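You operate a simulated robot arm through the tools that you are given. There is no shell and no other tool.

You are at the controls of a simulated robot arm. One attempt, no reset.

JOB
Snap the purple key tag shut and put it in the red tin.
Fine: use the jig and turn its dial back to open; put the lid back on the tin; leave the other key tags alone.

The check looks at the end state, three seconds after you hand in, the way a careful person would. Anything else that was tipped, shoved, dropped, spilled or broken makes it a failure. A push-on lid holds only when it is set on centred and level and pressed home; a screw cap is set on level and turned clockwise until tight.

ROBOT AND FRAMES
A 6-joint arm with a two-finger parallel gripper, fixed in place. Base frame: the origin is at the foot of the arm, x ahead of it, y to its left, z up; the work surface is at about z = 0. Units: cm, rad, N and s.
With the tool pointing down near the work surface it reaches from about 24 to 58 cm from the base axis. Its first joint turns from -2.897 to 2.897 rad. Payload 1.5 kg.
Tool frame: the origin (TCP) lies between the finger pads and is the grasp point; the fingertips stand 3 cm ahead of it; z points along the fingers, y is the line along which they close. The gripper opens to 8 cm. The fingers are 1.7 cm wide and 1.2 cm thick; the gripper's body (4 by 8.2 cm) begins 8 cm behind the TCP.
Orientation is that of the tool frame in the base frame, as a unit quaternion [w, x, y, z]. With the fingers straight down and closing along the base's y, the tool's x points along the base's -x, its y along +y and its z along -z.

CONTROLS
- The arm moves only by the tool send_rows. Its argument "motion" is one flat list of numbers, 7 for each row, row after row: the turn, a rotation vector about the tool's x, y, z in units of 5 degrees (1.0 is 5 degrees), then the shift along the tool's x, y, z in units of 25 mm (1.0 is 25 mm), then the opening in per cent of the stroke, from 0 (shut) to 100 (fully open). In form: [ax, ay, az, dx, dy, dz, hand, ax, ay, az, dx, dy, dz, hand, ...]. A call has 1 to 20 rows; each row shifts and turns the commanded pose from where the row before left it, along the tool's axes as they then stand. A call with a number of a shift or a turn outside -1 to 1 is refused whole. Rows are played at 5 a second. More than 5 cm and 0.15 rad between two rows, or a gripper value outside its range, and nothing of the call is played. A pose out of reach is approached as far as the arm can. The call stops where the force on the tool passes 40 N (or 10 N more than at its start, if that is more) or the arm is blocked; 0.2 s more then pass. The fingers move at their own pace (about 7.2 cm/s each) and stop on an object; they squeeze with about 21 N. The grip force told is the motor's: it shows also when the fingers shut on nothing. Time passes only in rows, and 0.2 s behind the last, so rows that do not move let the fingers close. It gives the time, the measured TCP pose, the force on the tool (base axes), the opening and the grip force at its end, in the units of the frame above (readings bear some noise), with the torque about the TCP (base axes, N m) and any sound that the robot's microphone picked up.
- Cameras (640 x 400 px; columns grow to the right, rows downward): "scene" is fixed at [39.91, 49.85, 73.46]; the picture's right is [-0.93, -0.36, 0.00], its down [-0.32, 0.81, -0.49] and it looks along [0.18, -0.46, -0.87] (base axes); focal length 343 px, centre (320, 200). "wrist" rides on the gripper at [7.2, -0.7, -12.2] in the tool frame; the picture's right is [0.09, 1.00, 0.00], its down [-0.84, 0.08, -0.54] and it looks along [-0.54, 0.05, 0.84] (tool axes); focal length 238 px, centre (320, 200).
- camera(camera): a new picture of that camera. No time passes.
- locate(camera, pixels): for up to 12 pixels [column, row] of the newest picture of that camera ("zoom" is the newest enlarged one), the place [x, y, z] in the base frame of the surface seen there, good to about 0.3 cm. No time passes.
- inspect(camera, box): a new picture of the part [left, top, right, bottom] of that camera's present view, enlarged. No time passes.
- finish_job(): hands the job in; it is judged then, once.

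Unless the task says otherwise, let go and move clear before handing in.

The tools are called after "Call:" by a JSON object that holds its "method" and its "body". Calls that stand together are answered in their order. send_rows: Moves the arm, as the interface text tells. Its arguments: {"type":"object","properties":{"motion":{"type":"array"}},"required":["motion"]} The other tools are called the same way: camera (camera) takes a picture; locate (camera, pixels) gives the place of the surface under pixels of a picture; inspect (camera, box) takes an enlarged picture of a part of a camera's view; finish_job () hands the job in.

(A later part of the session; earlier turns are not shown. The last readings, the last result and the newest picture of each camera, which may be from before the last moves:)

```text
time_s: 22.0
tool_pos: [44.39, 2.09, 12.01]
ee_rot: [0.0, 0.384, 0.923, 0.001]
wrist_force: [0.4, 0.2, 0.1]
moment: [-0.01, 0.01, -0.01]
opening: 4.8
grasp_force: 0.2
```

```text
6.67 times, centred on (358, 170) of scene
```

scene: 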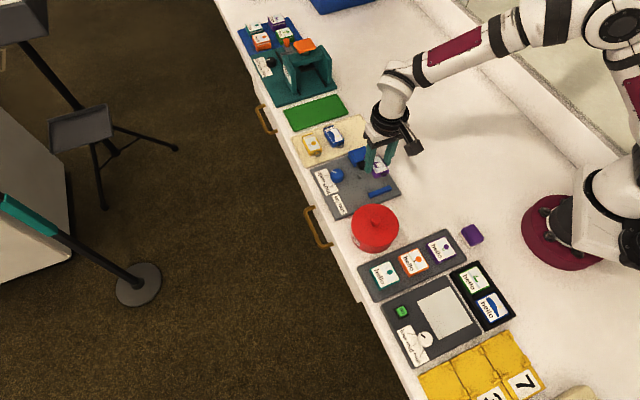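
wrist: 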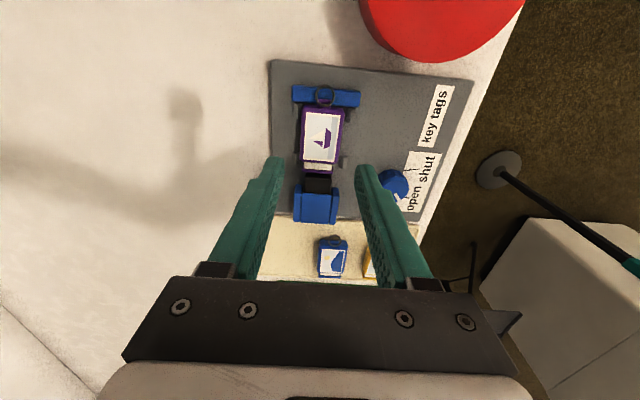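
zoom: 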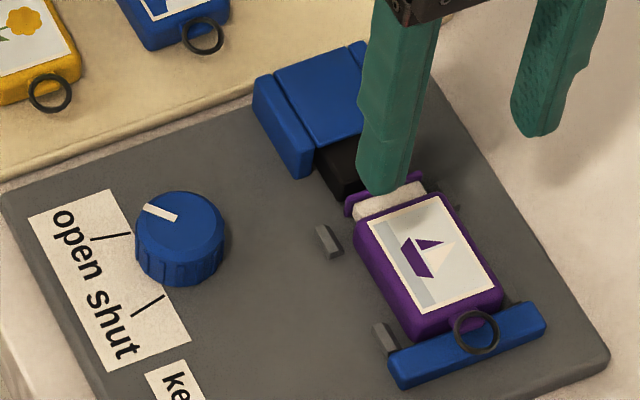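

The tag sits properly between pegs. Next is the dial; I'll move over it so it shows between the fingers, and measure its centre and tick directions.

Call:
{"method": "send_rows", "body": {"motion": [0, 0, 0, -0.215, 0.8, 0, 60, 0, 0, 0, -0.215, 0.8, 0, 60, 0, 0, 0, -0.215, 0.8, 0, 60, 0, 0, 0, -0.215, 0.8, 0, 60, 0, 0, 0, 0, 0, 0, 60, 0, 0, 0, 0, 0, 0, 60]}}

Call:
{"method": "camera", "body": {"camera": "wrist"}}

Call:
{"method": "inspect", "body": {"camera": "wrist", "box": [270, 110, 382, 180]}}

Call:
{"method": "inspect", "body": {"camera": "scene", "box": [305, 155, 369, 195]}}

```text
time_s: 23.4
tool_pos: [51.56, 6.37, 11.71]
ee_rot: [-0.001, 0.384, 0.924, 0.0]
wrist_force: [0.3, 0.2, 0.6]
moment: [-0.01, 0.0, -0.02]
opening: 4.79
grasp_force: 0.0
```

```text
taken
```

wrist: 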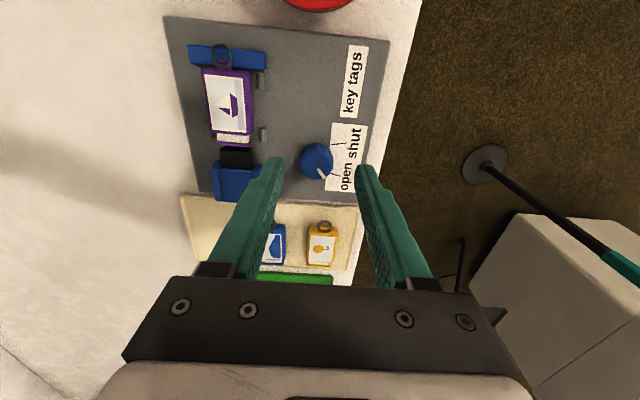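

```text
5.71 times, centred on (326, 145) of wrist
```

zoom: 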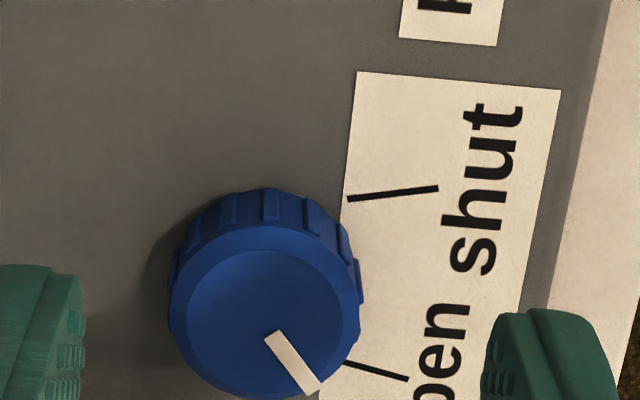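

```text
10.00 times, centred on (337, 175) of scene
```

zoom: 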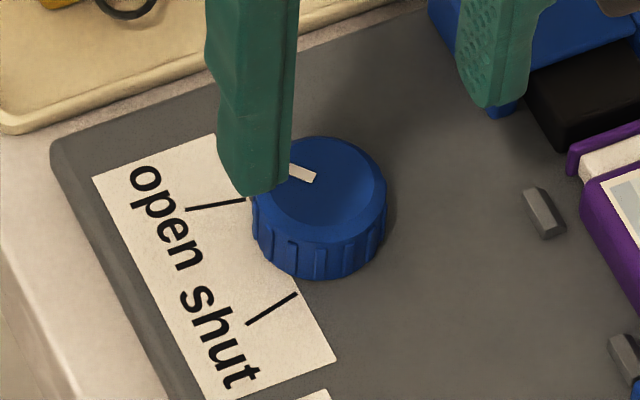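

Ticks are symmetric: pointer at open points about 45° to one side, so shut is roughly a 90° counter-clockwise turn. I'll refine the dial's centre with located rim points from both cameras.

Call:
{"method": "inspect", "body": {"camera": "wrist", "box": [284, 135, 348, 175]}}

Call:
{"method": "locate", "body": {"camera": "zoom", "pixels": [[190, 315], [450, 315], [320, 200], [320, 330], [240, 240], [400, 240], [220, 380], [410, 360], [320, 260], [260, 320], [380, 300], [320, 380]]}}

Call:
{"method": "inspect", "body": {"camera": "scene", "box": [320, 163, 352, 188]}}

```text
10.00 times, centred on (316, 155) of wrist
```

zoom: 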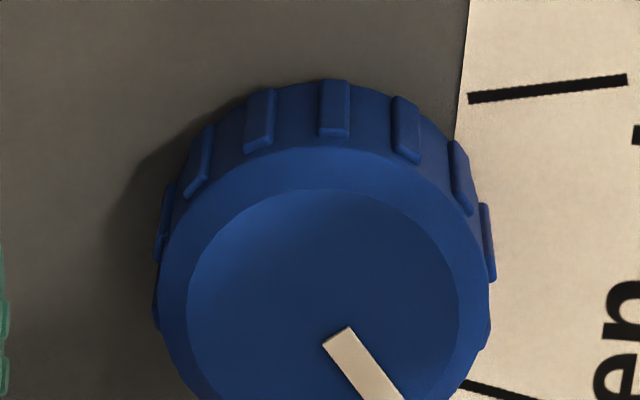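

```text
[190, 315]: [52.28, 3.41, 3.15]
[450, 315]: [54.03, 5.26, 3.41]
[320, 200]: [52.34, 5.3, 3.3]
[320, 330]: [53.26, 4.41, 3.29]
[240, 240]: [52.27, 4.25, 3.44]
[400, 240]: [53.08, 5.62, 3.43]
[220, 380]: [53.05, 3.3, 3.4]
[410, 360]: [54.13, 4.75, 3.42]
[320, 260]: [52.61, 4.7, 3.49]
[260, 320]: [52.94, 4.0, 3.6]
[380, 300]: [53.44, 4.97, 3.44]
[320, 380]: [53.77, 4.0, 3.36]
```

```text
16.00 times, centred on (336, 176) of scene
```

zoom: 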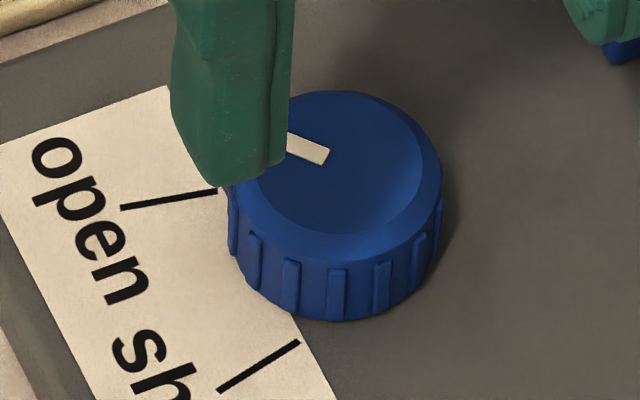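

The dial centre comes out near (53.17, 4.42) with top at z≈3.4 and diameter about 3.2 cm. I'll shift over it and descend with fingers open 4.8 cm.

Call:
{"method": "send_rows", "body": {"motion": [0, 0, 0, -0.48, -0.04, 0, 60, 0, 0, 0, -0.48, -0.04, 0, 60, 0, 0, 0, 0, 0, 0.5, 60, 0, 0, 0, 0, 0, 0.6, 60, 0, 0, 0, 0, 0, 0.6, 60, 0, 0, 0, 0, 0, 0.4, 60, 0, 0, 0, 0, 0, 0.3, 60, 0, 0, 0, 0, 0, 0, 60, 0, 0, 0, 0, 0, 0, 60]}}

Call:
{"method": "camera", "body": {"camera": "wrist"}}

Call:
{"method": "inspect", "body": {"camera": "wrist", "box": [240, 120, 400, 220]}}

Call:
{"method": "inspect", "body": {"camera": "scene", "box": [300, 145, 380, 195]}}

```text
time_s: 25.4
tool_pos: [53.17, 4.44, 5.81]
ee_rot: [0.001, 0.383, 0.924, 0.001]
wrist_force: [1.1, -0.7, -0.8]
moment: [-0.01, 0.0, -0.01]
opening: 4.78
grasp_force: 0.0
```

```text
taken
```

wrist: 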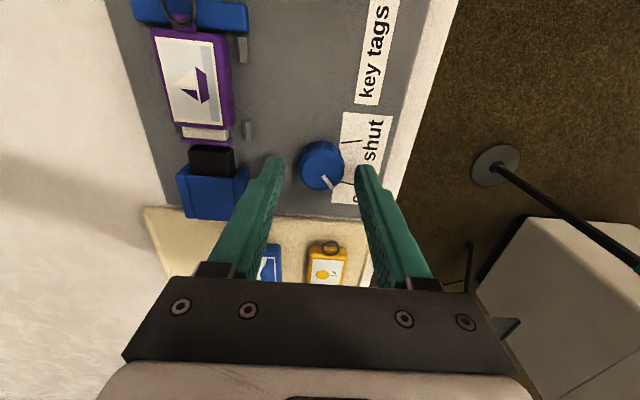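

```text
4.00 times, centred on (320, 170) of wrist
```

zoom: 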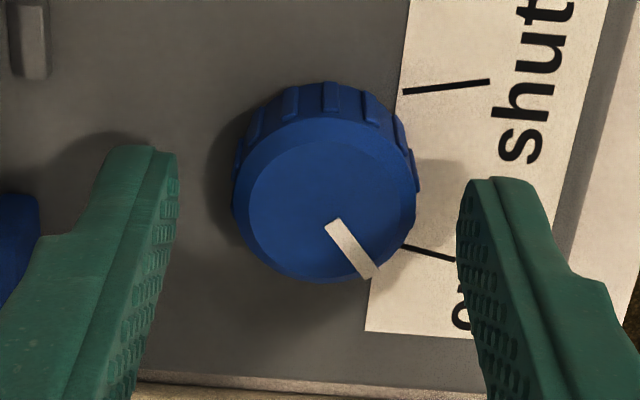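

```text
8.00 times, centred on (340, 170) of scene
```

zoom: 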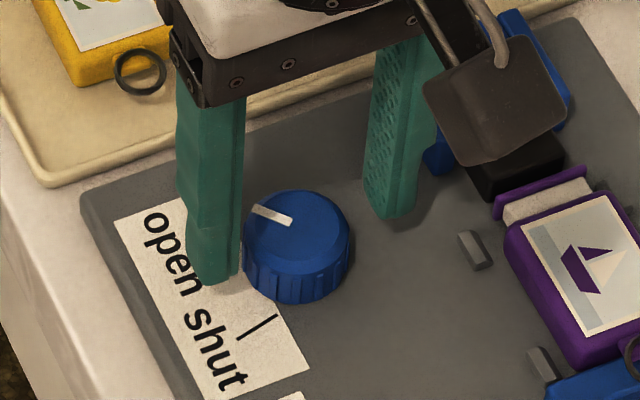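

At this closer look, the dial centre is about 0.15 cm toward the right finger (zoom (332,208) vs finger midpoint 320). I'll correct that and descend the last 1.1 cm.

Call:
{"method": "send_rows", "body": {"motion": [0, 0, 0, 0.02, 0.06, 0, 60, 0, 0, 0, 0, 0, 0.22, 60, 0, 0, 0, 0, 0, 0.22, 60, 0, 0, 0, 0, 0, 0, 60, 0, 0, 0, 0, 0, 0, 60]}}

Call:
{"method": "inspect", "body": {"camera": "wrist", "box": [240, 120, 400, 220]}}

```text
time_s: 26.6
tool_pos: [53.2, 4.51, 4.66]
ee_rot: [-0.001, 0.384, 0.923, 0.0]
wrist_force: [1.1, -0.3, -0.2]
moment: [0.01, 0.02, 0.01]
opening: 4.79
grasp_force: 0.0
```

```text
4.00 times, centred on (320, 170) of wrist
```

zoom: 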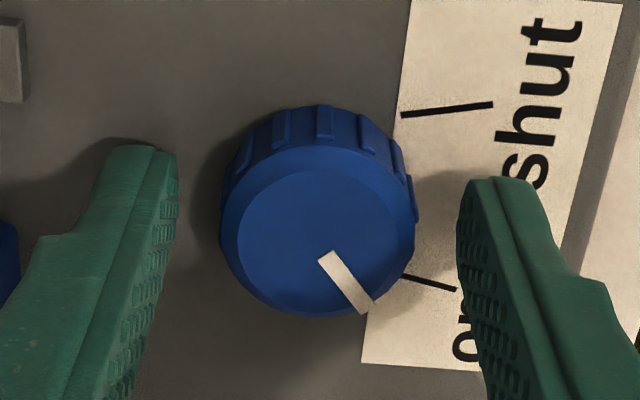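

The dial is now centred between the fingers (within about 0.05 cm). Closing on it.

Call:
{"method": "send_rows", "body": {"motion": [0, 0, 0, 0, 0, 0, 45, 0, 0, 0, 0, 0, 0, 30, 0, 0, 0, 0, 0, 0, 30, 0, 0, 0, 0, 0, 0, 30]}}

Call:
{"method": "inspect", "body": {"camera": "wrist", "box": [240, 120, 400, 220]}}

```text
time_s: 27.6
tool_pos: [53.3, 4.52, 4.64]
ee_rot: [0.0, 0.383, 0.924, 0.0]
wrist_force: [-6.6, -5.7, 3.4]
moment: [-0.07, 0.2, -0.03]
opening: 3.14
grasp_force: 39.9
```

```text
4.00 times, centred on (320, 170) of wrist
```

zoom: 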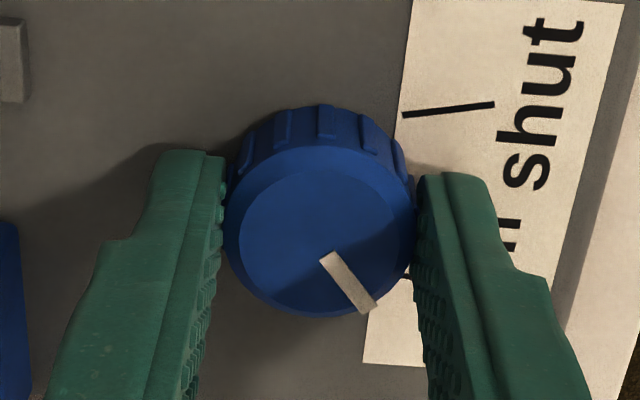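

Closed at 3.14 cm; side force of about 8.7 N along -tool-y says I'm ~0.05 cm off centre. I'll trim that and re-read.

Call:
{"method": "send_rows", "body": {"motion": [0, 0, 0, 0, -0.018, 0, 30, 0, 0, 0, 0, 0, 0, 30]}}

```text
time_s: 28.2
tool_pos: [53.12, 4.53, 4.67]
ee_rot: [0.0, 0.383, 0.924, 0.001]
wrist_force: [-7.7, 3.7, 1.7]
moment: [-0.51, -0.18, 0.02]
opening: 3.14
grasp_force: 39.6
```

Reading again to separate noise from real load.

Call:
{"method": "send_rows", "body": {"motion": [0, 0, 0, 0, 0, 0, 30, 0, 0, 0, 0, 0, 0, 30]}}

```text
time_s: 28.8
tool_pos: [53.16, 4.55, 4.69]
ee_rot: [0.0, 0.383, 0.924, 0.001]
wrist_force: [-6.6, 5.9, 1.5]
moment: [0.1, 0.1, -0.04]
opening: 3.13
grasp_force: 40.6
```

Side load along the closing axis is now nil; a mild 9 N along the pads remains. I'll turn the dial the first 15° counter-clockwise (tool z negative) and check.

Call:
{"method": "send_rows", "body": {"motion": [0, 0, -0.5, 0.01, 0, 0, 30, 0, 0, -0.5, 0, 0, 0, 30, 0, 0, -0.5, 0, 0, 0, 30, 0, 0, -0.5, 0, 0, 0, 30, 0, 0, 0, 0, 0, 0, 30]}}

Call:
{"method": "inspect", "body": {"camera": "wrist", "box": [240, 120, 400, 220]}}

Call:
{"method": "inspect", "body": {"camera": "scene", "box": [310, 140, 406, 200]}}

```text
time_s: 30.0
tool_pos: [53.22, 4.48, 4.67]
ee_rot: [0.0, 0.3, 0.954, 0.0]
wrist_force: [14.9, -4.8, -23.5]
moment: [-0.35, -0.37, 0.0]
opening: 3.11
grasp_force: 39.9
```

```text
4.00 times, centred on (320, 170) of wrist
```

zoom: 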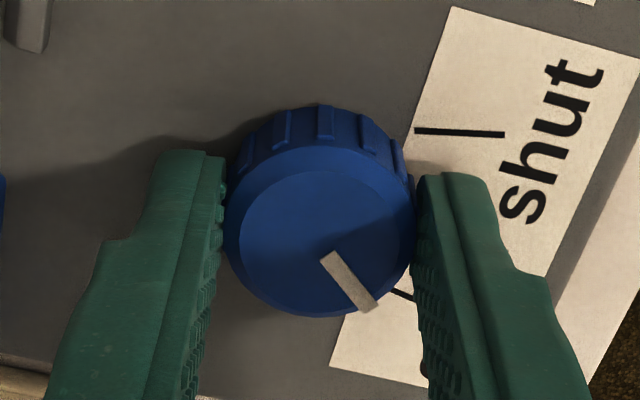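

```text
6.67 times, centred on (358, 170) of scene
```

zoom: 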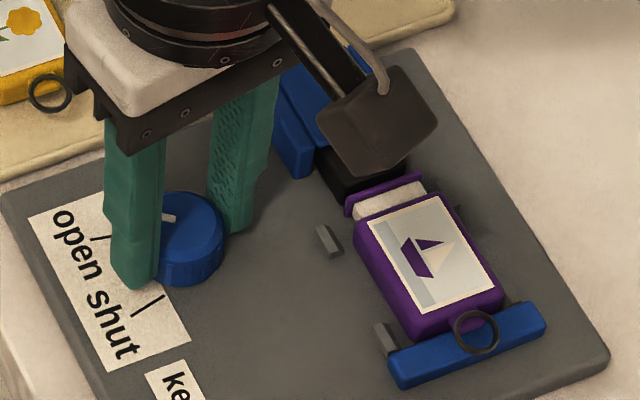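

The dial turns with the fingers (pointer stays fixed in the gripper view, label rotated 10°). There's a transient -23 N vertical load; I'll let it settle and re-read.

Call:
{"method": "send_rows", "body": {"motion": [0, 0, 0, 0, 0, 0, 30, 0, 0, 0, 0, 0, 0, 30]}}

```text
time_s: 30.6
tool_pos: [53.0, 4.44, 4.77]
ee_rot: [0.0, 0.302, 0.953, 0.0]
wrist_force: [14.3, -12.5, -19.8]
moment: [-0.47, -0.36, 0.02]
opening: 3.15
grasp_force: 40.1
```

The loads persist (19 N along -tool-x and 20 N down), held by pad friction. I'll trim the command by small shifts to unload: -x and a little lower.

Call:
{"method": "send_rows", "body": {"motion": [0, 0, 0, -0.02, 0, 0.02, 30, 0, 0, 0, 0, 0, 0, 30]}}

```text
time_s: 31.2
tool_pos: [53.23, 4.54, 4.79]
ee_rot: [0.001, 0.301, 0.954, -0.001]
wrist_force: [-7.0, -18.1, 0.4]
moment: [-0.79, -0.06, -0.01]
opening: 3.15
grasp_force: 40.1
```

Vertical load gone; checking the lateral reading again.

Call:
{"method": "send_rows", "body": {"motion": [0, 0, 0, 0, 0, 0, 30, 0, 0, 0, 0, 0, 0, 30]}}

```text
time_s: 31.8
tool_pos: [53.04, 4.52, 4.68]
ee_rot: [0.001, 0.301, 0.954, 0.0]
wrist_force: [-15.9, -23.5, 11.5]
moment: [-0.28, 0.78, -0.01]
opening: 3.15
grasp_force: 40.3
```

The side load creeps upward while clamped, so I'll open the fingers slightly to unload, and look at where the dial and fingers lie.

Call:
{"method": "send_rows", "body": {"motion": [0, 0, 0, 0, 0, 0, 46, 0, 0, 0, 0, 0, 0, 46, 0, 0, 0, 0, 0, 0, 46]}}

Call:
{"method": "inspect", "body": {"camera": "wrist", "box": [240, 120, 400, 220]}}

Call:
{"method": "inspect", "body": {"camera": "scene", "box": [310, 140, 406, 200]}}

```text
time_s: 32.6
tool_pos: [53.17, 4.58, 4.75]
ee_rot: [0.0, 0.301, 0.954, 0.0]
wrist_force: [0.2, -0.3, 0.1]
moment: [0.02, 0.02, 0.0]
opening: 3.71
grasp_force: 0.1
```

```text
4.00 times, centred on (320, 170) of wrist
```

zoom: 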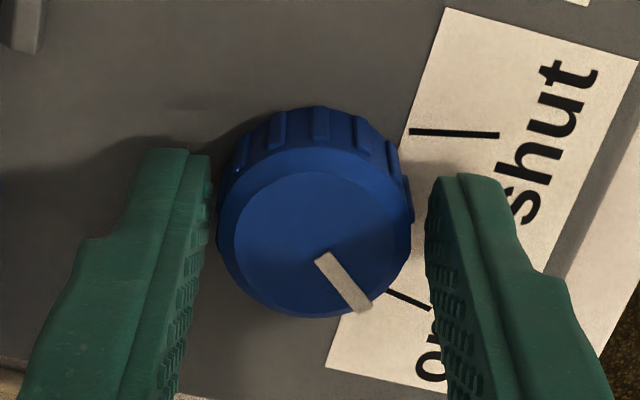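

```text
6.67 times, centred on (358, 170) of scene
```

zoom: 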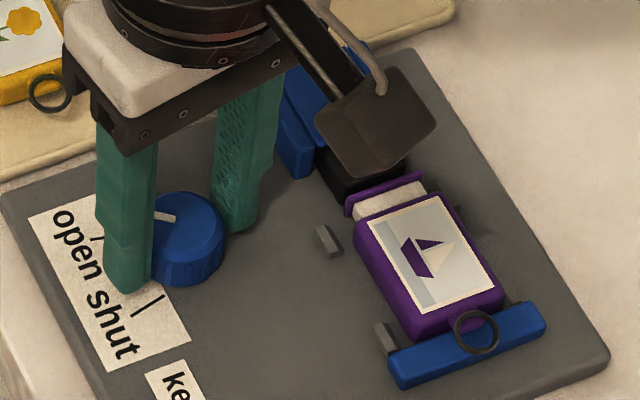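

Unloaded: the dial held its new angle, and it sits about 0.06 cm left of the fingers' midline. I'll shift and re-grip.

Call:
{"method": "send_rows", "body": {"motion": [0, 0, 0, 0, -0.026, 0, 46, 0, 0, 0, 0, 0, 0, 46, 0, 0, 0, 0, 0, 0, 36, 0, 0, 0, 0, 0, 0, 30, 0, 0, 0, 0, 0, 0, 30]}}

Call:
{"method": "send_rows", "body": {"motion": [0, 0, 0, 0, 0, 0, 30, 0, 0, 0, 0, 0, 0, 30]}}

```text
time_s: 33.8
tool_pos: [53.2, 4.53, 4.59]
ee_rot: [0.001, 0.301, 0.954, 0.001]
wrist_force: [6.8, 7.7, -4.0]
moment: [0.18, -0.23, 0.0]
opening: 3.14
grasp_force: 40.4
```

```text
time_s: 34.4
tool_pos: [53.08, 4.54, 4.7]
ee_rot: [0.0, 0.301, 0.953, 0.0]
wrist_force: [9.4, 11.0, -4.6]
moment: [0.29, -0.31, 0.05]
opening: 3.13
grasp_force: 39.7
```

The centring stiffness is high (about 650 N/cm), so I want the dial's centre exactly along both axes. I'll open, rotate the open fingers 80° around the dial, and feel for the centre in the perpendicular direction.

Call:
{"method": "send_rows", "body": {"motion": [0, 0, 0, 0, 0.009, 0, 60, 0, 0, 0, 0, 0, 0, 60, 0, 0, -1, 0, 0, 0, 60, 0, 0, -1, 0, 0, 0, 60, 0, 0, -1, 0, 0, 0, 60, 0, 0, -1, 0, 0, 0, 60, 0, 0, -1, 0, 0, 0, 60, 0, 0, -1, 0, 0, 0, 60, 0, 0, -1, 0, 0, 0, 60, 0, 0, -1, 0, 0, 0, 60, 0, 0, -1, 0, 0, 0, 60, 0, 0, -1, 0, 0, 0, 60, 0, 0, -1, 0, 0, 0, 60, 0, 0, -1, 0, 0, 0, 60, 0, 0, -1, 0, 0, 0, 60, 0, 0, -1, 0, 0, 0, 60, 0, 0, -1, 0, 0, 0, 60, 0, 0, -1, 0, 0, 0, 60, 0, 0, 0, 0, 0, 0, 60]}}

Call:
{"method": "camera", "body": {"camera": "wrist"}}

Call:
{"method": "inspect", "body": {"camera": "wrist", "box": [240, 120, 400, 220]}}

Call:
{"method": "inspect", "body": {"camera": "scene", "box": [300, 130, 412, 200]}}

```text
time_s: 38.4
tool_pos: [53.23, 4.58, 4.53]
ee_rot: [0.0, -0.383, 0.924, 0.0]
wrist_force: [0.0, 0.2, -0.5]
moment: [-0.01, -0.01, -0.01]
opening: 4.79
grasp_force: 0.1
```

```text
taken
```

wrist: 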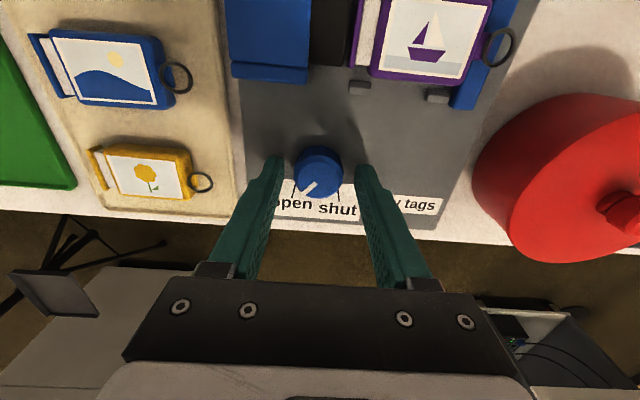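

```text
4.00 times, centred on (320, 170) of wrist
```

zoom: 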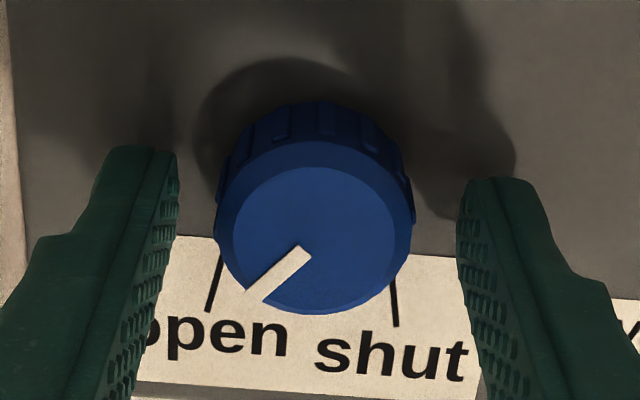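

```text
5.71 times, centred on (356, 165) of scene
```

zoom: 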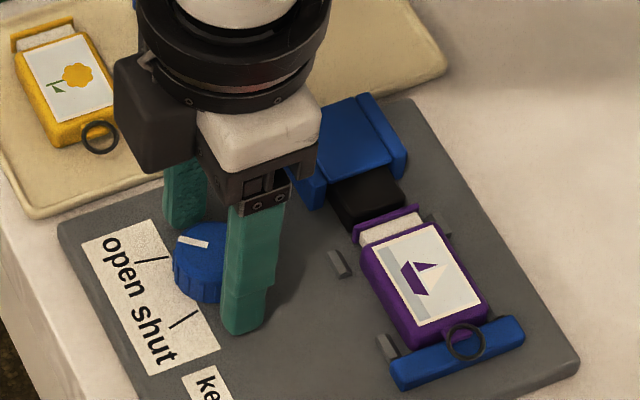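

From this side the dial centre sits about 0.12 cm left of the fingers' midline (zoom (315,240)). I'll shift -y 0.12 cm, close and read the side force.

Call:
{"method": "send_rows", "body": {"motion": [0, 0, 0, 0, -0.048, 0, 60, 0, 0, 0, 0, 0, 0, 44, 0, 0, 0, 0, 0, 0, 30, 0, 0, 0, 0, 0, 0, 30, 0, 0, 0, 0, 0, 0, 30]}}

Call:
{"method": "send_rows", "body": {"motion": [0, 0, 0, 0, 0, 0, 30, 0, 0, 0, 0, 0, 0, 30]}}

```text
time_s: 39.6
tool_pos: [53.24, 4.49, 4.5]
ee_rot: [0.0, -0.382, 0.924, 0.0]
wrist_force: [-2.0, 0.5, 1.7]
moment: [0.0, 0.03, 0.04]
opening: 3.14
grasp_force: 40.3
```

```text
time_s: 40.2
tool_pos: [53.21, 4.53, 4.65]
ee_rot: [0.0, -0.382, 0.924, 0.0]
wrist_force: [-3.0, 0.6, 2.4]
moment: [0.02, 0.09, -0.02]
opening: 3.17
grasp_force: 40.2
```

Side force is only ~2.5 N, so the centre is found in both axes. I'll open, apply the last 0.03 cm trim, and rotate the open fingers back to yaw -50°.

Call:
{"method": "send_rows", "body": {"motion": [0, 0, 0, -0.011, 0, 0, 60, 0, 0, 0, 0, 0, 0, 60, 0, 0, 1, 0, 0, 0, 60, 0, 0, 1, 0, 0, 0, 60, 0, 0, 1, 0, 0, 0, 60, 0, 0, 1, 0, 0, 0, 60, 0, 0, 1, 0, 0, 0, 60, 0, 0, 1, 0, 0, 0, 60, 0, 0, 1, 0, 0, 0, 60, 0, 0, 1, 0, 0, 0, 60, 0, 0, 1, 0, 0, 0, 60, 0, 0, 1, 0, 0, 0, 60, 0, 0, 1, 0, 0, 0, 60, 0, 0, 1, 0, 0, 0, 60, 0, 0, 1, 0, 0, 0, 60, 0, 0, 1, 0, 0, 0, 60, 0, 0, 1, 0, 0, 0, 60, 0, 0, 1, 0, 0, 0, 60, 0, 0, 1, 0, 0, 0, 60, 0, 0, 1, 0, 0, 0, 60]}}

Call:
{"method": "send_rows", "body": {"motion": [0, 0, 1, 0, 0, 0, 60, 0, 0, 0, 0, 0, 0, 60, 0, 0, 0, 0, 0, 0, 44, 0, 0, 0, 0, 0, 0, 30, 0, 0, 0, 0, 0, 0, 30, 0, 0, 0, 0, 0, 0, 30]}}

Call:
{"method": "send_rows", "body": {"motion": [0, 0, 0, 0, 0, 0, 30, 0, 0, 0, 0, 0, 0, 30]}}

Call:
{"method": "inspect", "body": {"camera": "wrist", "box": [240, 120, 400, 220]}}

```text
time_s: 44.4
tool_pos: [53.25, 4.42, 4.63]
ee_rot: [0.0, 0.385, 0.923, 0.0]
wrist_force: [-0.2, 0.0, 0.9]
moment: [0.0, 0.0, 0.01]
opening: 4.81
grasp_force: 0.1
```

```text
time_s: 45.8
tool_pos: [53.29, 4.4, 4.49]
ee_rot: [0.001, 0.424, 0.906, 0.0]
wrist_force: [-0.2, -0.5, 0.1]
moment: [0.02, 0.01, -0.01]
opening: 3.1
grasp_force: 40.3
```

```text
time_s: 46.4
tool_pos: [53.25, 4.43, 4.61]
ee_rot: [0.0, 0.423, 0.906, -0.001]
wrist_force: [-0.5, -0.2, 0.3]
moment: [-0.01, 0.01, 0.02]
opening: 3.13
grasp_force: 40.1
```

```text
4.00 times, centred on (320, 170) of wrist
```

zoom: 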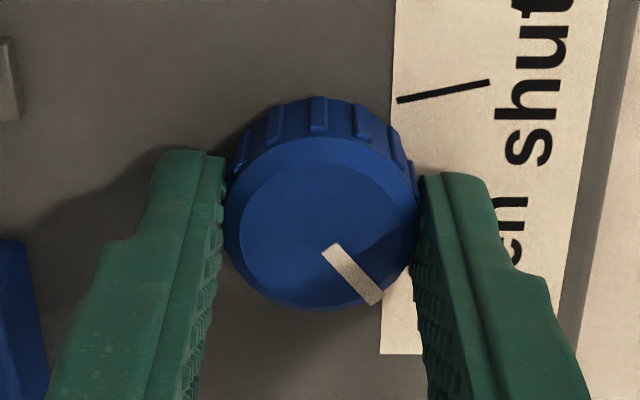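

Perfectly centred: no side force. Now turning the dial counter-clockwise by 30° and checking forces and plunger.

Call:
{"method": "send_rows", "body": {"motion": [0, 0, -0.75, 0, 0, 0, 30, 0, 0, -0.75, 0, 0, 0, 30, 0, 0, -0.75, 0, 0, 0, 30, 0, 0, -0.75, 0, 0, 0, 30, 0, 0, -0.75, 0, 0, 0, 30, 0, 0, -0.75, 0, 0, 0, 30, 0, 0, -0.75, 0, 0, 0, 30, 0, 0, -0.75, 0, 0, 0, 30, 0, 0, 0, 0, 0, 0, 30]}}

Call:
{"method": "inspect", "body": {"camera": "wrist", "box": [240, 120, 400, 220]}}

Call:
{"method": "inspect", "body": {"camera": "scene", "box": [310, 140, 406, 200]}}

```text
time_s: 48.4
tool_pos: [53.33, 4.48, 4.57]
ee_rot: [0.001, 0.174, 0.985, 0.0]
wrist_force: [11.4, -17.5, -7.7]
moment: [-0.65, -0.71, 0.01]
opening: 3.12
grasp_force: 40.4
```

```text
4.00 times, centred on (320, 170) of wrist
```

zoom: 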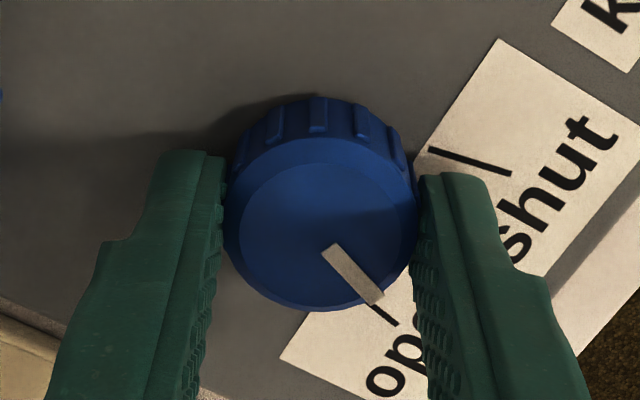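

```text
6.67 times, centred on (358, 170) of scene
```

zoom: 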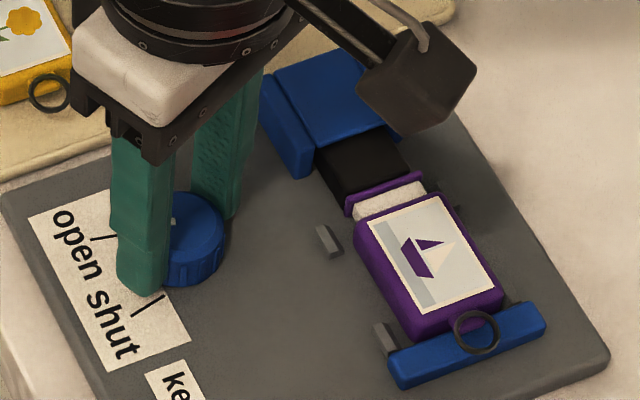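

The plunger has advanced to touch the purple slider. Lateral load 21 N; I'll trim the command slightly to relax it.

Call:
{"method": "send_rows", "body": {"motion": [0, 0, 0, -0.01, -0.008, 0.004, 30, 0, 0, 0, 0, 0, 0, 30]}}

```text
time_s: 49.0
tool_pos: [53.22, 4.32, 4.73]
ee_rot: [0.0, 0.174, 0.985, 0.001]
wrist_force: [13.0, -20.8, -2.0]
moment: [-0.57, -0.35, 0.01]
opening: 3.12
grasp_force: 40.5
```

Trim hardly helps, so I'll release briefly to unload, check the dial holds, and re-grip.

Call:
{"method": "send_rows", "body": {"motion": [0, 0, 0, 0, 0, 0, 46, 0, 0, 0, 0, 0, 0, 46]}}

Call:
{"method": "inspect", "body": {"camera": "wrist", "box": [240, 120, 400, 220]}}

Call:
{"method": "send_rows", "body": {"motion": [0, 0, 0, 0, 0, 0, 36, 0, 0, 0, 0, 0, 0, 30, 0, 0, 0, 0, 0, 0, 30, 0, 0, 0, 0, 0, 0, 30]}}

```text
time_s: 49.6
tool_pos: [53.25, 4.48, 4.58]
ee_rot: [0.001, 0.175, 0.985, 0.002]
wrist_force: [0.4, 0.6, 1.2]
moment: [0.01, 0.0, 0.02]
opening: 3.69
grasp_force: 0.1
```

```text
4.00 times, centred on (320, 170) of wrist
```

zoom: 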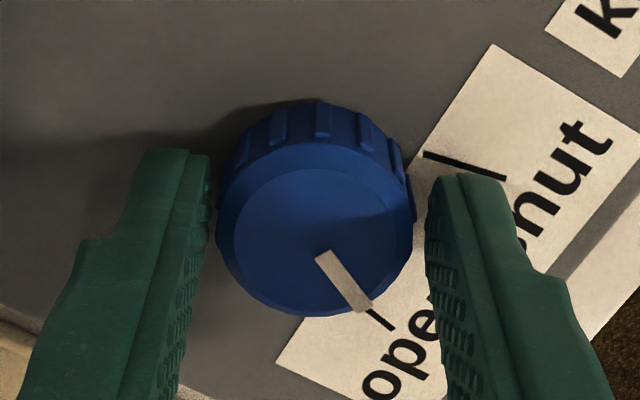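

```text
time_s: 50.6
tool_pos: [53.32, 4.39, 4.53]
ee_rot: [0.0, 0.174, 0.985, -0.001]
wrist_force: [-6.3, -9.4, 3.3]
moment: [-0.17, 0.25, 0.01]
opening: 3.14
grasp_force: 40.1
```

The dial holds when released. Trimming and turning another 20°.

Call:
{"method": "send_rows", "body": {"motion": [0, 0, 0, 0, -0.007, 0, 30, 0, 0, -0.5, 0, 0, 0, 30, 0, 0, -0.5, 0, 0, 0, 30, 0, 0, -0.5, 0, 0, 0, 30, 0, 0, -0.5, 0, 0, 0, 30, 0, 0, -0.5, 0, 0, 0, 30, 0, 0, -0.5, 0, 0, 0, 30, 0, 0, -0.5, 0, 0, 0, 30, 0, 0, -0.5, 0, 0, 0, 30]}}

Call:
{"method": "inspect", "body": {"camera": "wrist", "box": [240, 120, 400, 220]}}

Call:
{"method": "inspect", "body": {"camera": "scene", "box": [310, 140, 406, 200]}}

```text
time_s: 52.6
tool_pos: [53.17, 4.42, 4.68]
ee_rot: [0.001, -0.001, 1.0, 0.0]
wrist_force: [14.0, -1.2, -20.9]
moment: [-0.02, -0.12, -0.03]
opening: 3.14
grasp_force: 40.3
```

```text
4.00 times, centred on (320, 170) of wrist
```

zoom: 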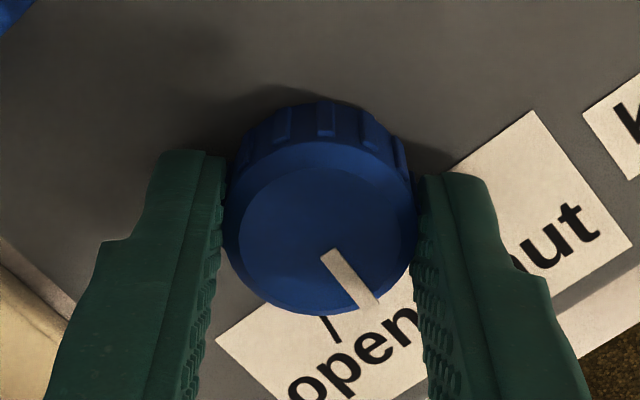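

```text
6.67 times, centred on (358, 170) of scene
```

zoom: 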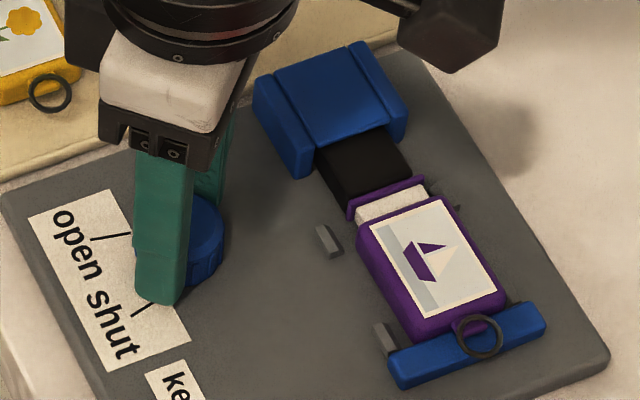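

Pointer has moved about 60° in total; the plunger is pressing the tag toward the bar. I'll re-grip to unload and continue 20°.

Call:
{"method": "send_rows", "body": {"motion": [0, 0, 0, 0, 0, 0, 46, 0, 0, 0, 0, 0, 0, 46, 0, 0, 0, 0, 0, 0, 36, 0, 0, 0, 0, 0, 0, 30, 0, 0, 0, 0, 0, 0, 30, 0, 0, 0, 0, 0, 0, 30]}}

Call:
{"method": "inspect", "body": {"camera": "wrist", "box": [240, 120, 400, 220]}}

```text
time_s: 54.0
tool_pos: [53.16, 4.47, 4.52]
ee_rot: [0.001, 0.0, 1.0, 0.0]
wrist_force: [-1.6, 7.6, 6.6]
moment: [0.09, 0.14, -0.02]
opening: 3.11
grasp_force: 40.4
```

```text
4.00 times, centred on (320, 170) of wrist
```

zoom: 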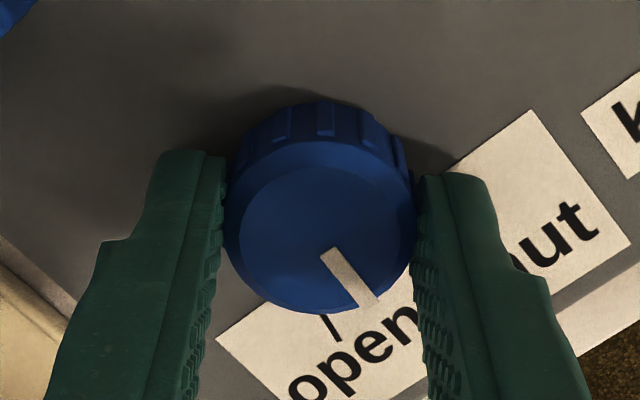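

Loads are small again (y about +7.6 N). A tiny +y trim, then another 20° of turn.

Call:
{"method": "send_rows", "body": {"motion": [0, 0, 0, 0, 0.004, 0, 30, 0, 0, -0.5, 0, 0, 0, 30, 0, 0, -0.5, 0, 0, 0, 30, 0, 0, -0.5, 0, 0, 0, 30, 0, 0, -0.5, 0, 0, 0, 30, 0, 0, -0.5, 0, 0, 0, 30, 0, 0, -0.5, 0, 0, 0, 30, 0, 0, -0.5, 0, 0, 0, 30, 0, 0, -0.5, 0, 0, 0, 30]}}

Call:
{"method": "inspect", "body": {"camera": "wrist", "box": [240, 120, 400, 220]}}

Call:
{"method": "inspect", "body": {"camera": "scene", "box": [310, 140, 406, 200]}}

```text
time_s: 56.0
tool_pos: [53.23, 4.36, 4.69]
ee_rot: [0.001, -0.174, 0.985, 0.001]
wrist_force: [-6.9, -1.8, 19.9]
moment: [0.12, -0.07, -0.04]
opening: 3.12
grasp_force: 40.0
```

```text
4.00 times, centred on (320, 170) of wrist
```

zoom: 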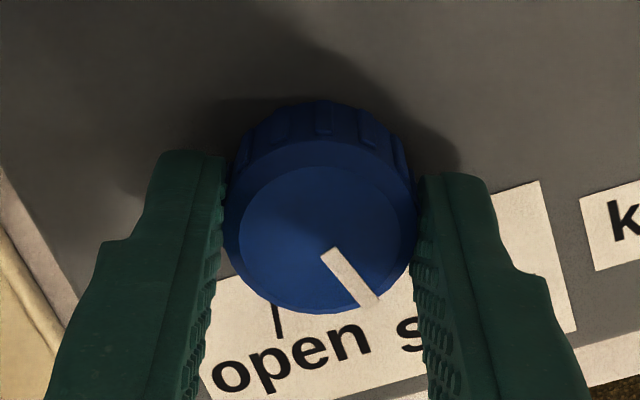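

```text
6.67 times, centred on (358, 170) of scene
```

zoom: 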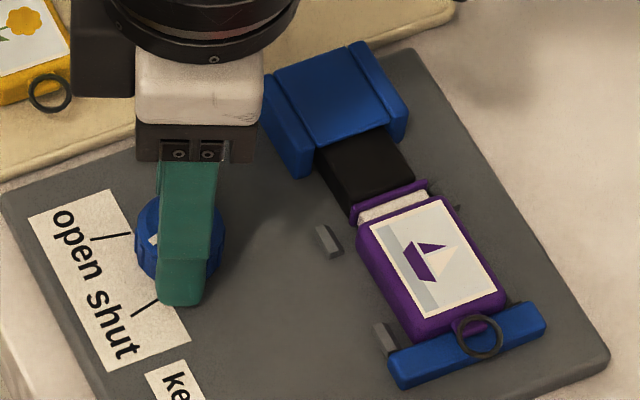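

The slider is now visibly sliding in (white gap halved). Re-gripping to unload, then turning another ~15°.

Call:
{"method": "send_rows", "body": {"motion": [0, 0, 0, 0, 0, 0, 46, 0, 0, 0, 0, 0, 0, 46, 0, 0, 0, 0, 0, 0, 36, 0, 0, 0, 0, 0, 0, 30, 0, 0, 0, 0, 0, 0, 30, 0, 0, 0, 0, 0, 0, 30]}}

Call:
{"method": "send_rows", "body": {"motion": [0, 0, -0.5, 0, 0, 0, 30, 0, 0, -0.5, 0, 0, 0, 30, 0, 0, -0.5, 0, 0, 0, 30, 0, 0, -0.5, 0, 0, 0, 30, 0, 0, 0, 0, 0, 0, 30]}}

Call:
{"method": "inspect", "body": {"camera": "wrist", "box": [240, 120, 400, 220]}}

Call:
{"method": "inspect", "body": {"camera": "scene", "box": [310, 140, 406, 200]}}

```text
time_s: 57.4
tool_pos: [53.2, 4.41, 4.54]
ee_rot: [0.0, -0.173, 0.985, 0.0]
wrist_force: [3.6, -3.7, -12.1]
moment: [-0.12, -0.17, -0.04]
opening: 3.13
grasp_force: 40.0
```

```text
time_s: 58.6
tool_pos: [53.3, 4.45, 4.57]
ee_rot: [0.001, -0.258, 0.966, -0.001]
wrist_force: [1.8, -13.3, -15.4]
moment: [-0.43, -0.09, -0.03]
opening: 3.15
grasp_force: 40.0
```

```text
4.00 times, centred on (320, 170) of wrist
```

zoom: 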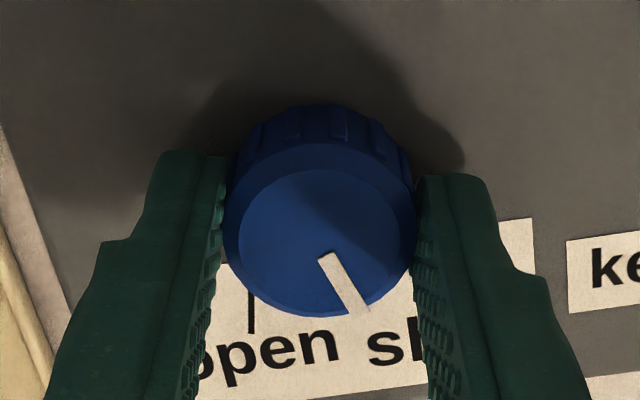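

```text
6.67 times, centred on (358, 170) of scene
```

zoom: 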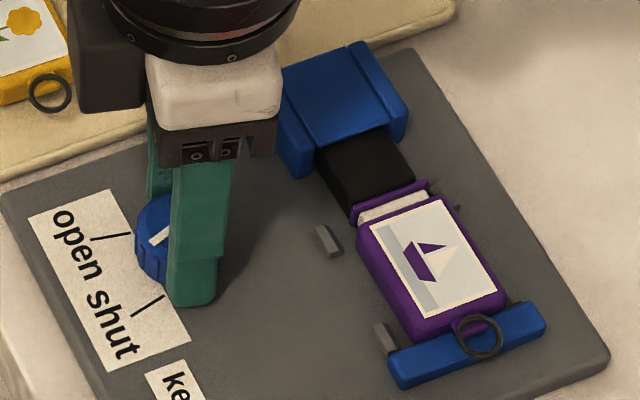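

The pointer shifted about 8° relative to the fingers, so either it slipped or sprang back when I released. I'll turn another 10° without releasing and see whether it follows.

Call:
{"method": "send_rows", "body": {"motion": [0, 0, -0.5, 0, 0, 0, 30, 0, 0, -0.5, 0, 0, 0, 30, 0, 0, -0.5, 0, 0, 0, 30, 0, 0, -0.5, 0, 0, 0, 30]}}

Call:
{"method": "inspect", "body": {"camera": "wrist", "box": [240, 120, 400, 220]}}

Call:
{"method": "inspect", "body": {"camera": "scene", "box": [310, 140, 406, 200]}}

```text
time_s: 59.6
tool_pos: [53.24, 4.51, 4.53]
ee_rot: [0.0, -0.342, 0.94, 0.0]
wrist_force: [-2.4, -15.9, -16.3]
moment: [-0.79, 0.35, -0.07]
opening: 3.12
grasp_force: 40.3
```

```text
4.00 times, centred on (320, 170) of wrist
```

zoom: 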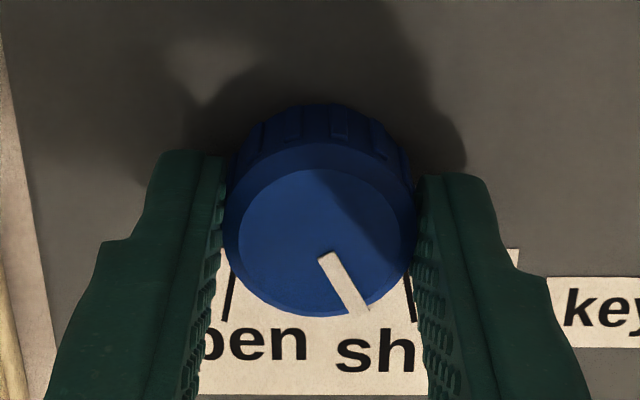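

```text
6.67 times, centred on (358, 170) of scene
```

zoom: 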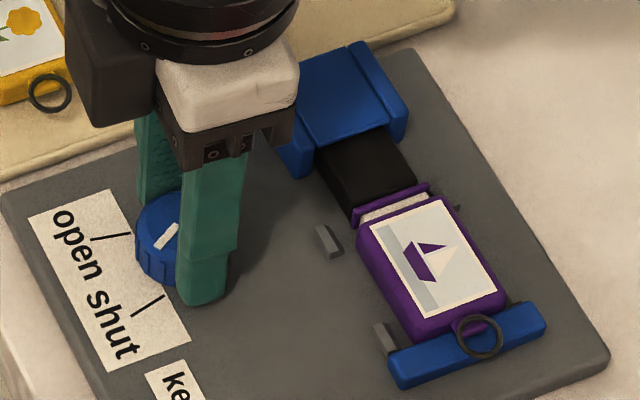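

The dial followed this time and the slider gap is narrower. Continuing 10° more toward the shut tick.

Call:
{"method": "send_rows", "body": {"motion": [0, 0, -0.5, 0, 0, 0, 30, 0, 0, -0.5, 0, 0, 0, 30, 0, 0, 0, 0, 0, 0, 30]}}

Call:
{"method": "inspect", "body": {"camera": "wrist", "box": [240, 120, 400, 220]}}

Call:
{"method": "inspect", "body": {"camera": "scene", "box": [342, 155, 390, 195]}}

```text
time_s: 60.4
tool_pos: [53.16, 4.52, 4.65]
ee_rot: [0.0, -0.382, 0.924, 0.0]
wrist_force: [-5.7, -20.4, -10.5]
moment: [-0.52, 0.17, -0.04]
opening: 3.13
grasp_force: 39.7
```

```text
4.00 times, centred on (320, 170) of wrist
```

zoom: 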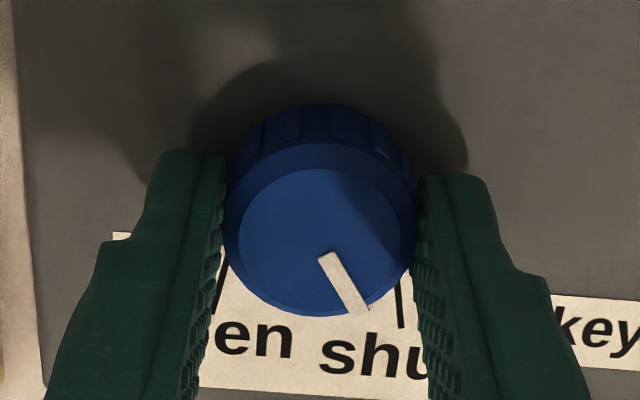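

```text
10.00 times, centred on (366, 175) of scene
```

zoom: 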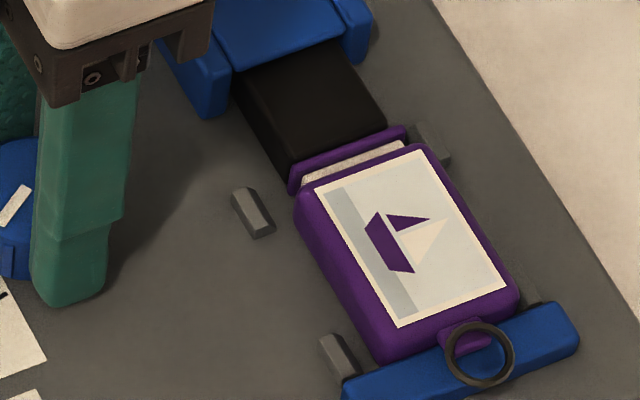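

The remaining slider gap is about 0.2 cm and pointer is about 8-10° short of the mirrored "shut" position. Continuing 5° at a time with a small unloading trim.

Call:
{"method": "send_rows", "body": {"motion": [0, 0, -0.5, 0.006, -0.005, 0, 30, 0, 0, -0.5, 0, 0, 0, 30, 0, 0, 0, 0, 0, 0, 30]}}

Call:
{"method": "inspect", "body": {"camera": "wrist", "box": [240, 120, 400, 220]}}

Call:
{"method": "inspect", "body": {"camera": "scene", "box": [334, 155, 398, 195]}}

```text
time_s: 61.2
tool_pos: [53.22, 4.33, 4.65]
ee_rot: [0.0, -0.423, 0.906, 0.0]
wrist_force: [-6.4, -19.8, -15.0]
moment: [-0.78, 0.3, -0.04]
opening: 3.12
grasp_force: 40.2
```

```text
4.00 times, centred on (320, 170) of wrist
```

zoom: 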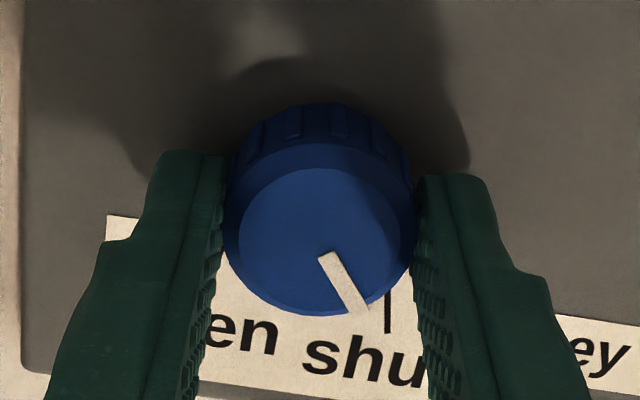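

```text
10.00 times, centred on (366, 175) of scene
```

zoom: 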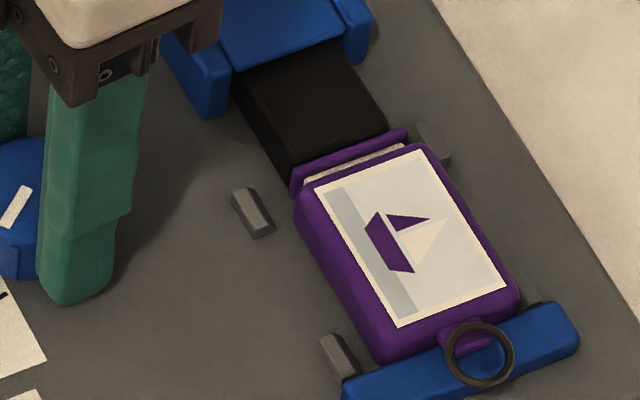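

The dial follows and the gap narrows further. Continuing another 5-7°.

Call:
{"method": "send_rows", "body": {"motion": [0, 0, -0.5, 0, 0, 0, 30, 0, 0, -0.5, 0, 0, 0, 30, 0, 0, 0, 0, 0, 0, 30]}}

Call:
{"method": "inspect", "body": {"camera": "wrist", "box": [240, 120, 400, 220]}}

Call:
{"method": "inspect", "body": {"camera": "scene", "box": [334, 155, 398, 195]}}

```text
time_s: 62.0
tool_pos: [53.15, 4.48, 4.68]
ee_rot: [-0.001, -0.46, 0.888, 0.0]
wrist_force: [-7.7, -18.0, -17.1]
moment: [-0.51, 0.24, 0.0]
opening: 3.11
grasp_force: 39.5
```

```text
4.00 times, centred on (320, 170) of wrist
```

zoom: 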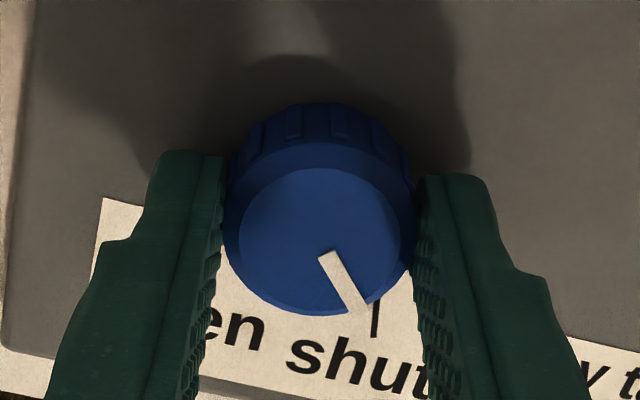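

```text
10.00 times, centred on (366, 175) of scene
```

zoom: 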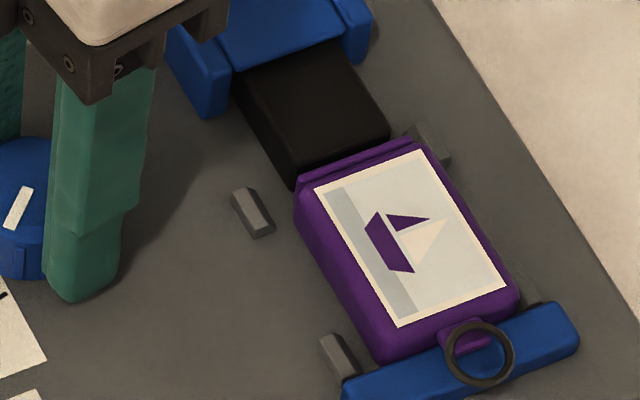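

The white gap is gone, and the pointer nearly meets the shut tick, but no click was reported. I'll turn a few degrees more, 2.5° at a time.

Call:
{"method": "send_rows", "body": {"motion": [0, 0, -0.5, 0, 0, 0, 30, 0, 0, 0, 0, 0, 0, 30]}}

Call:
{"method": "inspect", "body": {"camera": "wrist", "box": [240, 120, 400, 220]}}

Call:
{"method": "inspect", "body": {"camera": "scene", "box": [346, 160, 378, 180]}}

```text
time_s: 62.6
tool_pos: [53.21, 4.42, 4.71]
ee_rot: [-0.001, -0.48, 0.877, 0.0]
wrist_force: [-7.8, -15.4, -21.3]
moment: [-0.52, 0.26, 0.02]
opening: 3.14
grasp_force: 40.8
```

```text
4.00 times, centred on (320, 170) of wrist
```

zoom: 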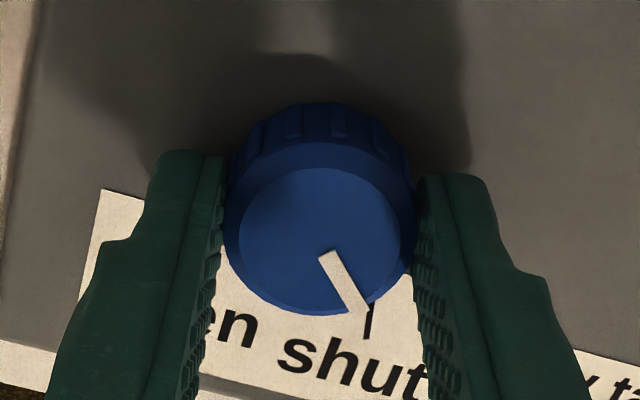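

```text
16.00 times, centred on (362, 170) of scene
```

zoom: 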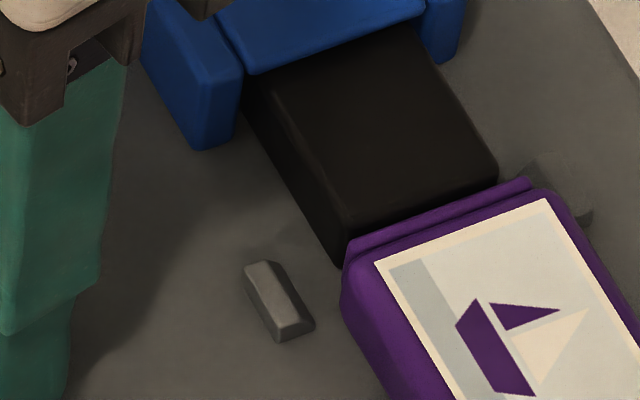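

Slider looks flush; no click yet. Going further in small steps, watching for a stop or a click.

Call:
{"method": "send_rows", "body": {"motion": [0, 0, -0.5, 0, 0, 0, 30, 0, 0, 0, 0, 0, 0, 30]}}

Call:
{"method": "send_rows", "body": {"motion": [0, 0, -0.5, 0, 0, 0, 30, 0, 0, 0, 0, 0, 0, 30]}}

Call:
{"method": "inspect", "body": {"camera": "wrist", "box": [240, 120, 400, 220]}}

Call:
{"method": "inspect", "body": {"camera": "scene", "box": [346, 160, 378, 180]}}

```text
time_s: 63.2
tool_pos: [53.37, 4.43, 4.68]
ee_rot: [0.0, -0.5, 0.866, 0.001]
wrist_force: [0.3, -6.0, -26.5]
moment: [-0.46, 0.1, 0.03]
opening: 3.14
grasp_force: 39.1
```

```text
time_s: 63.8
tool_pos: [53.23, 4.51, 4.56]
ee_rot: [0.0, -0.518, 0.855, 0.0]
wrist_force: [1.4, 5.1, -28.5]
moment: [0.15, -0.02, -0.08]
opening: 3.11
grasp_force: 39.9
```

```text
4.00 times, centred on (320, 170) of wrist
```

zoom: 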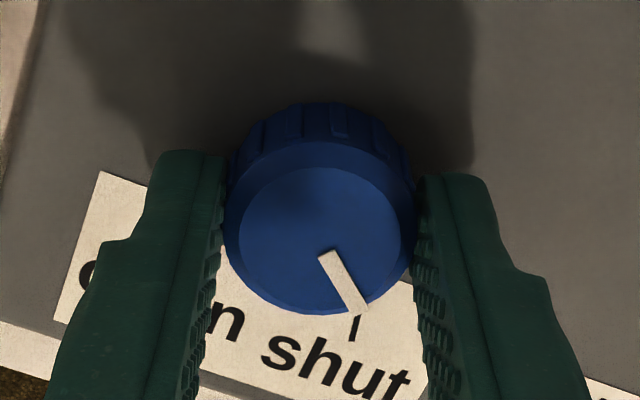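

```text
16.00 times, centred on (362, 170) of scene
```

zoom: 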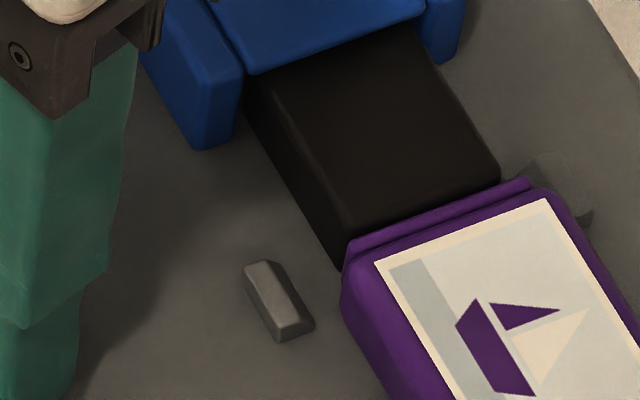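

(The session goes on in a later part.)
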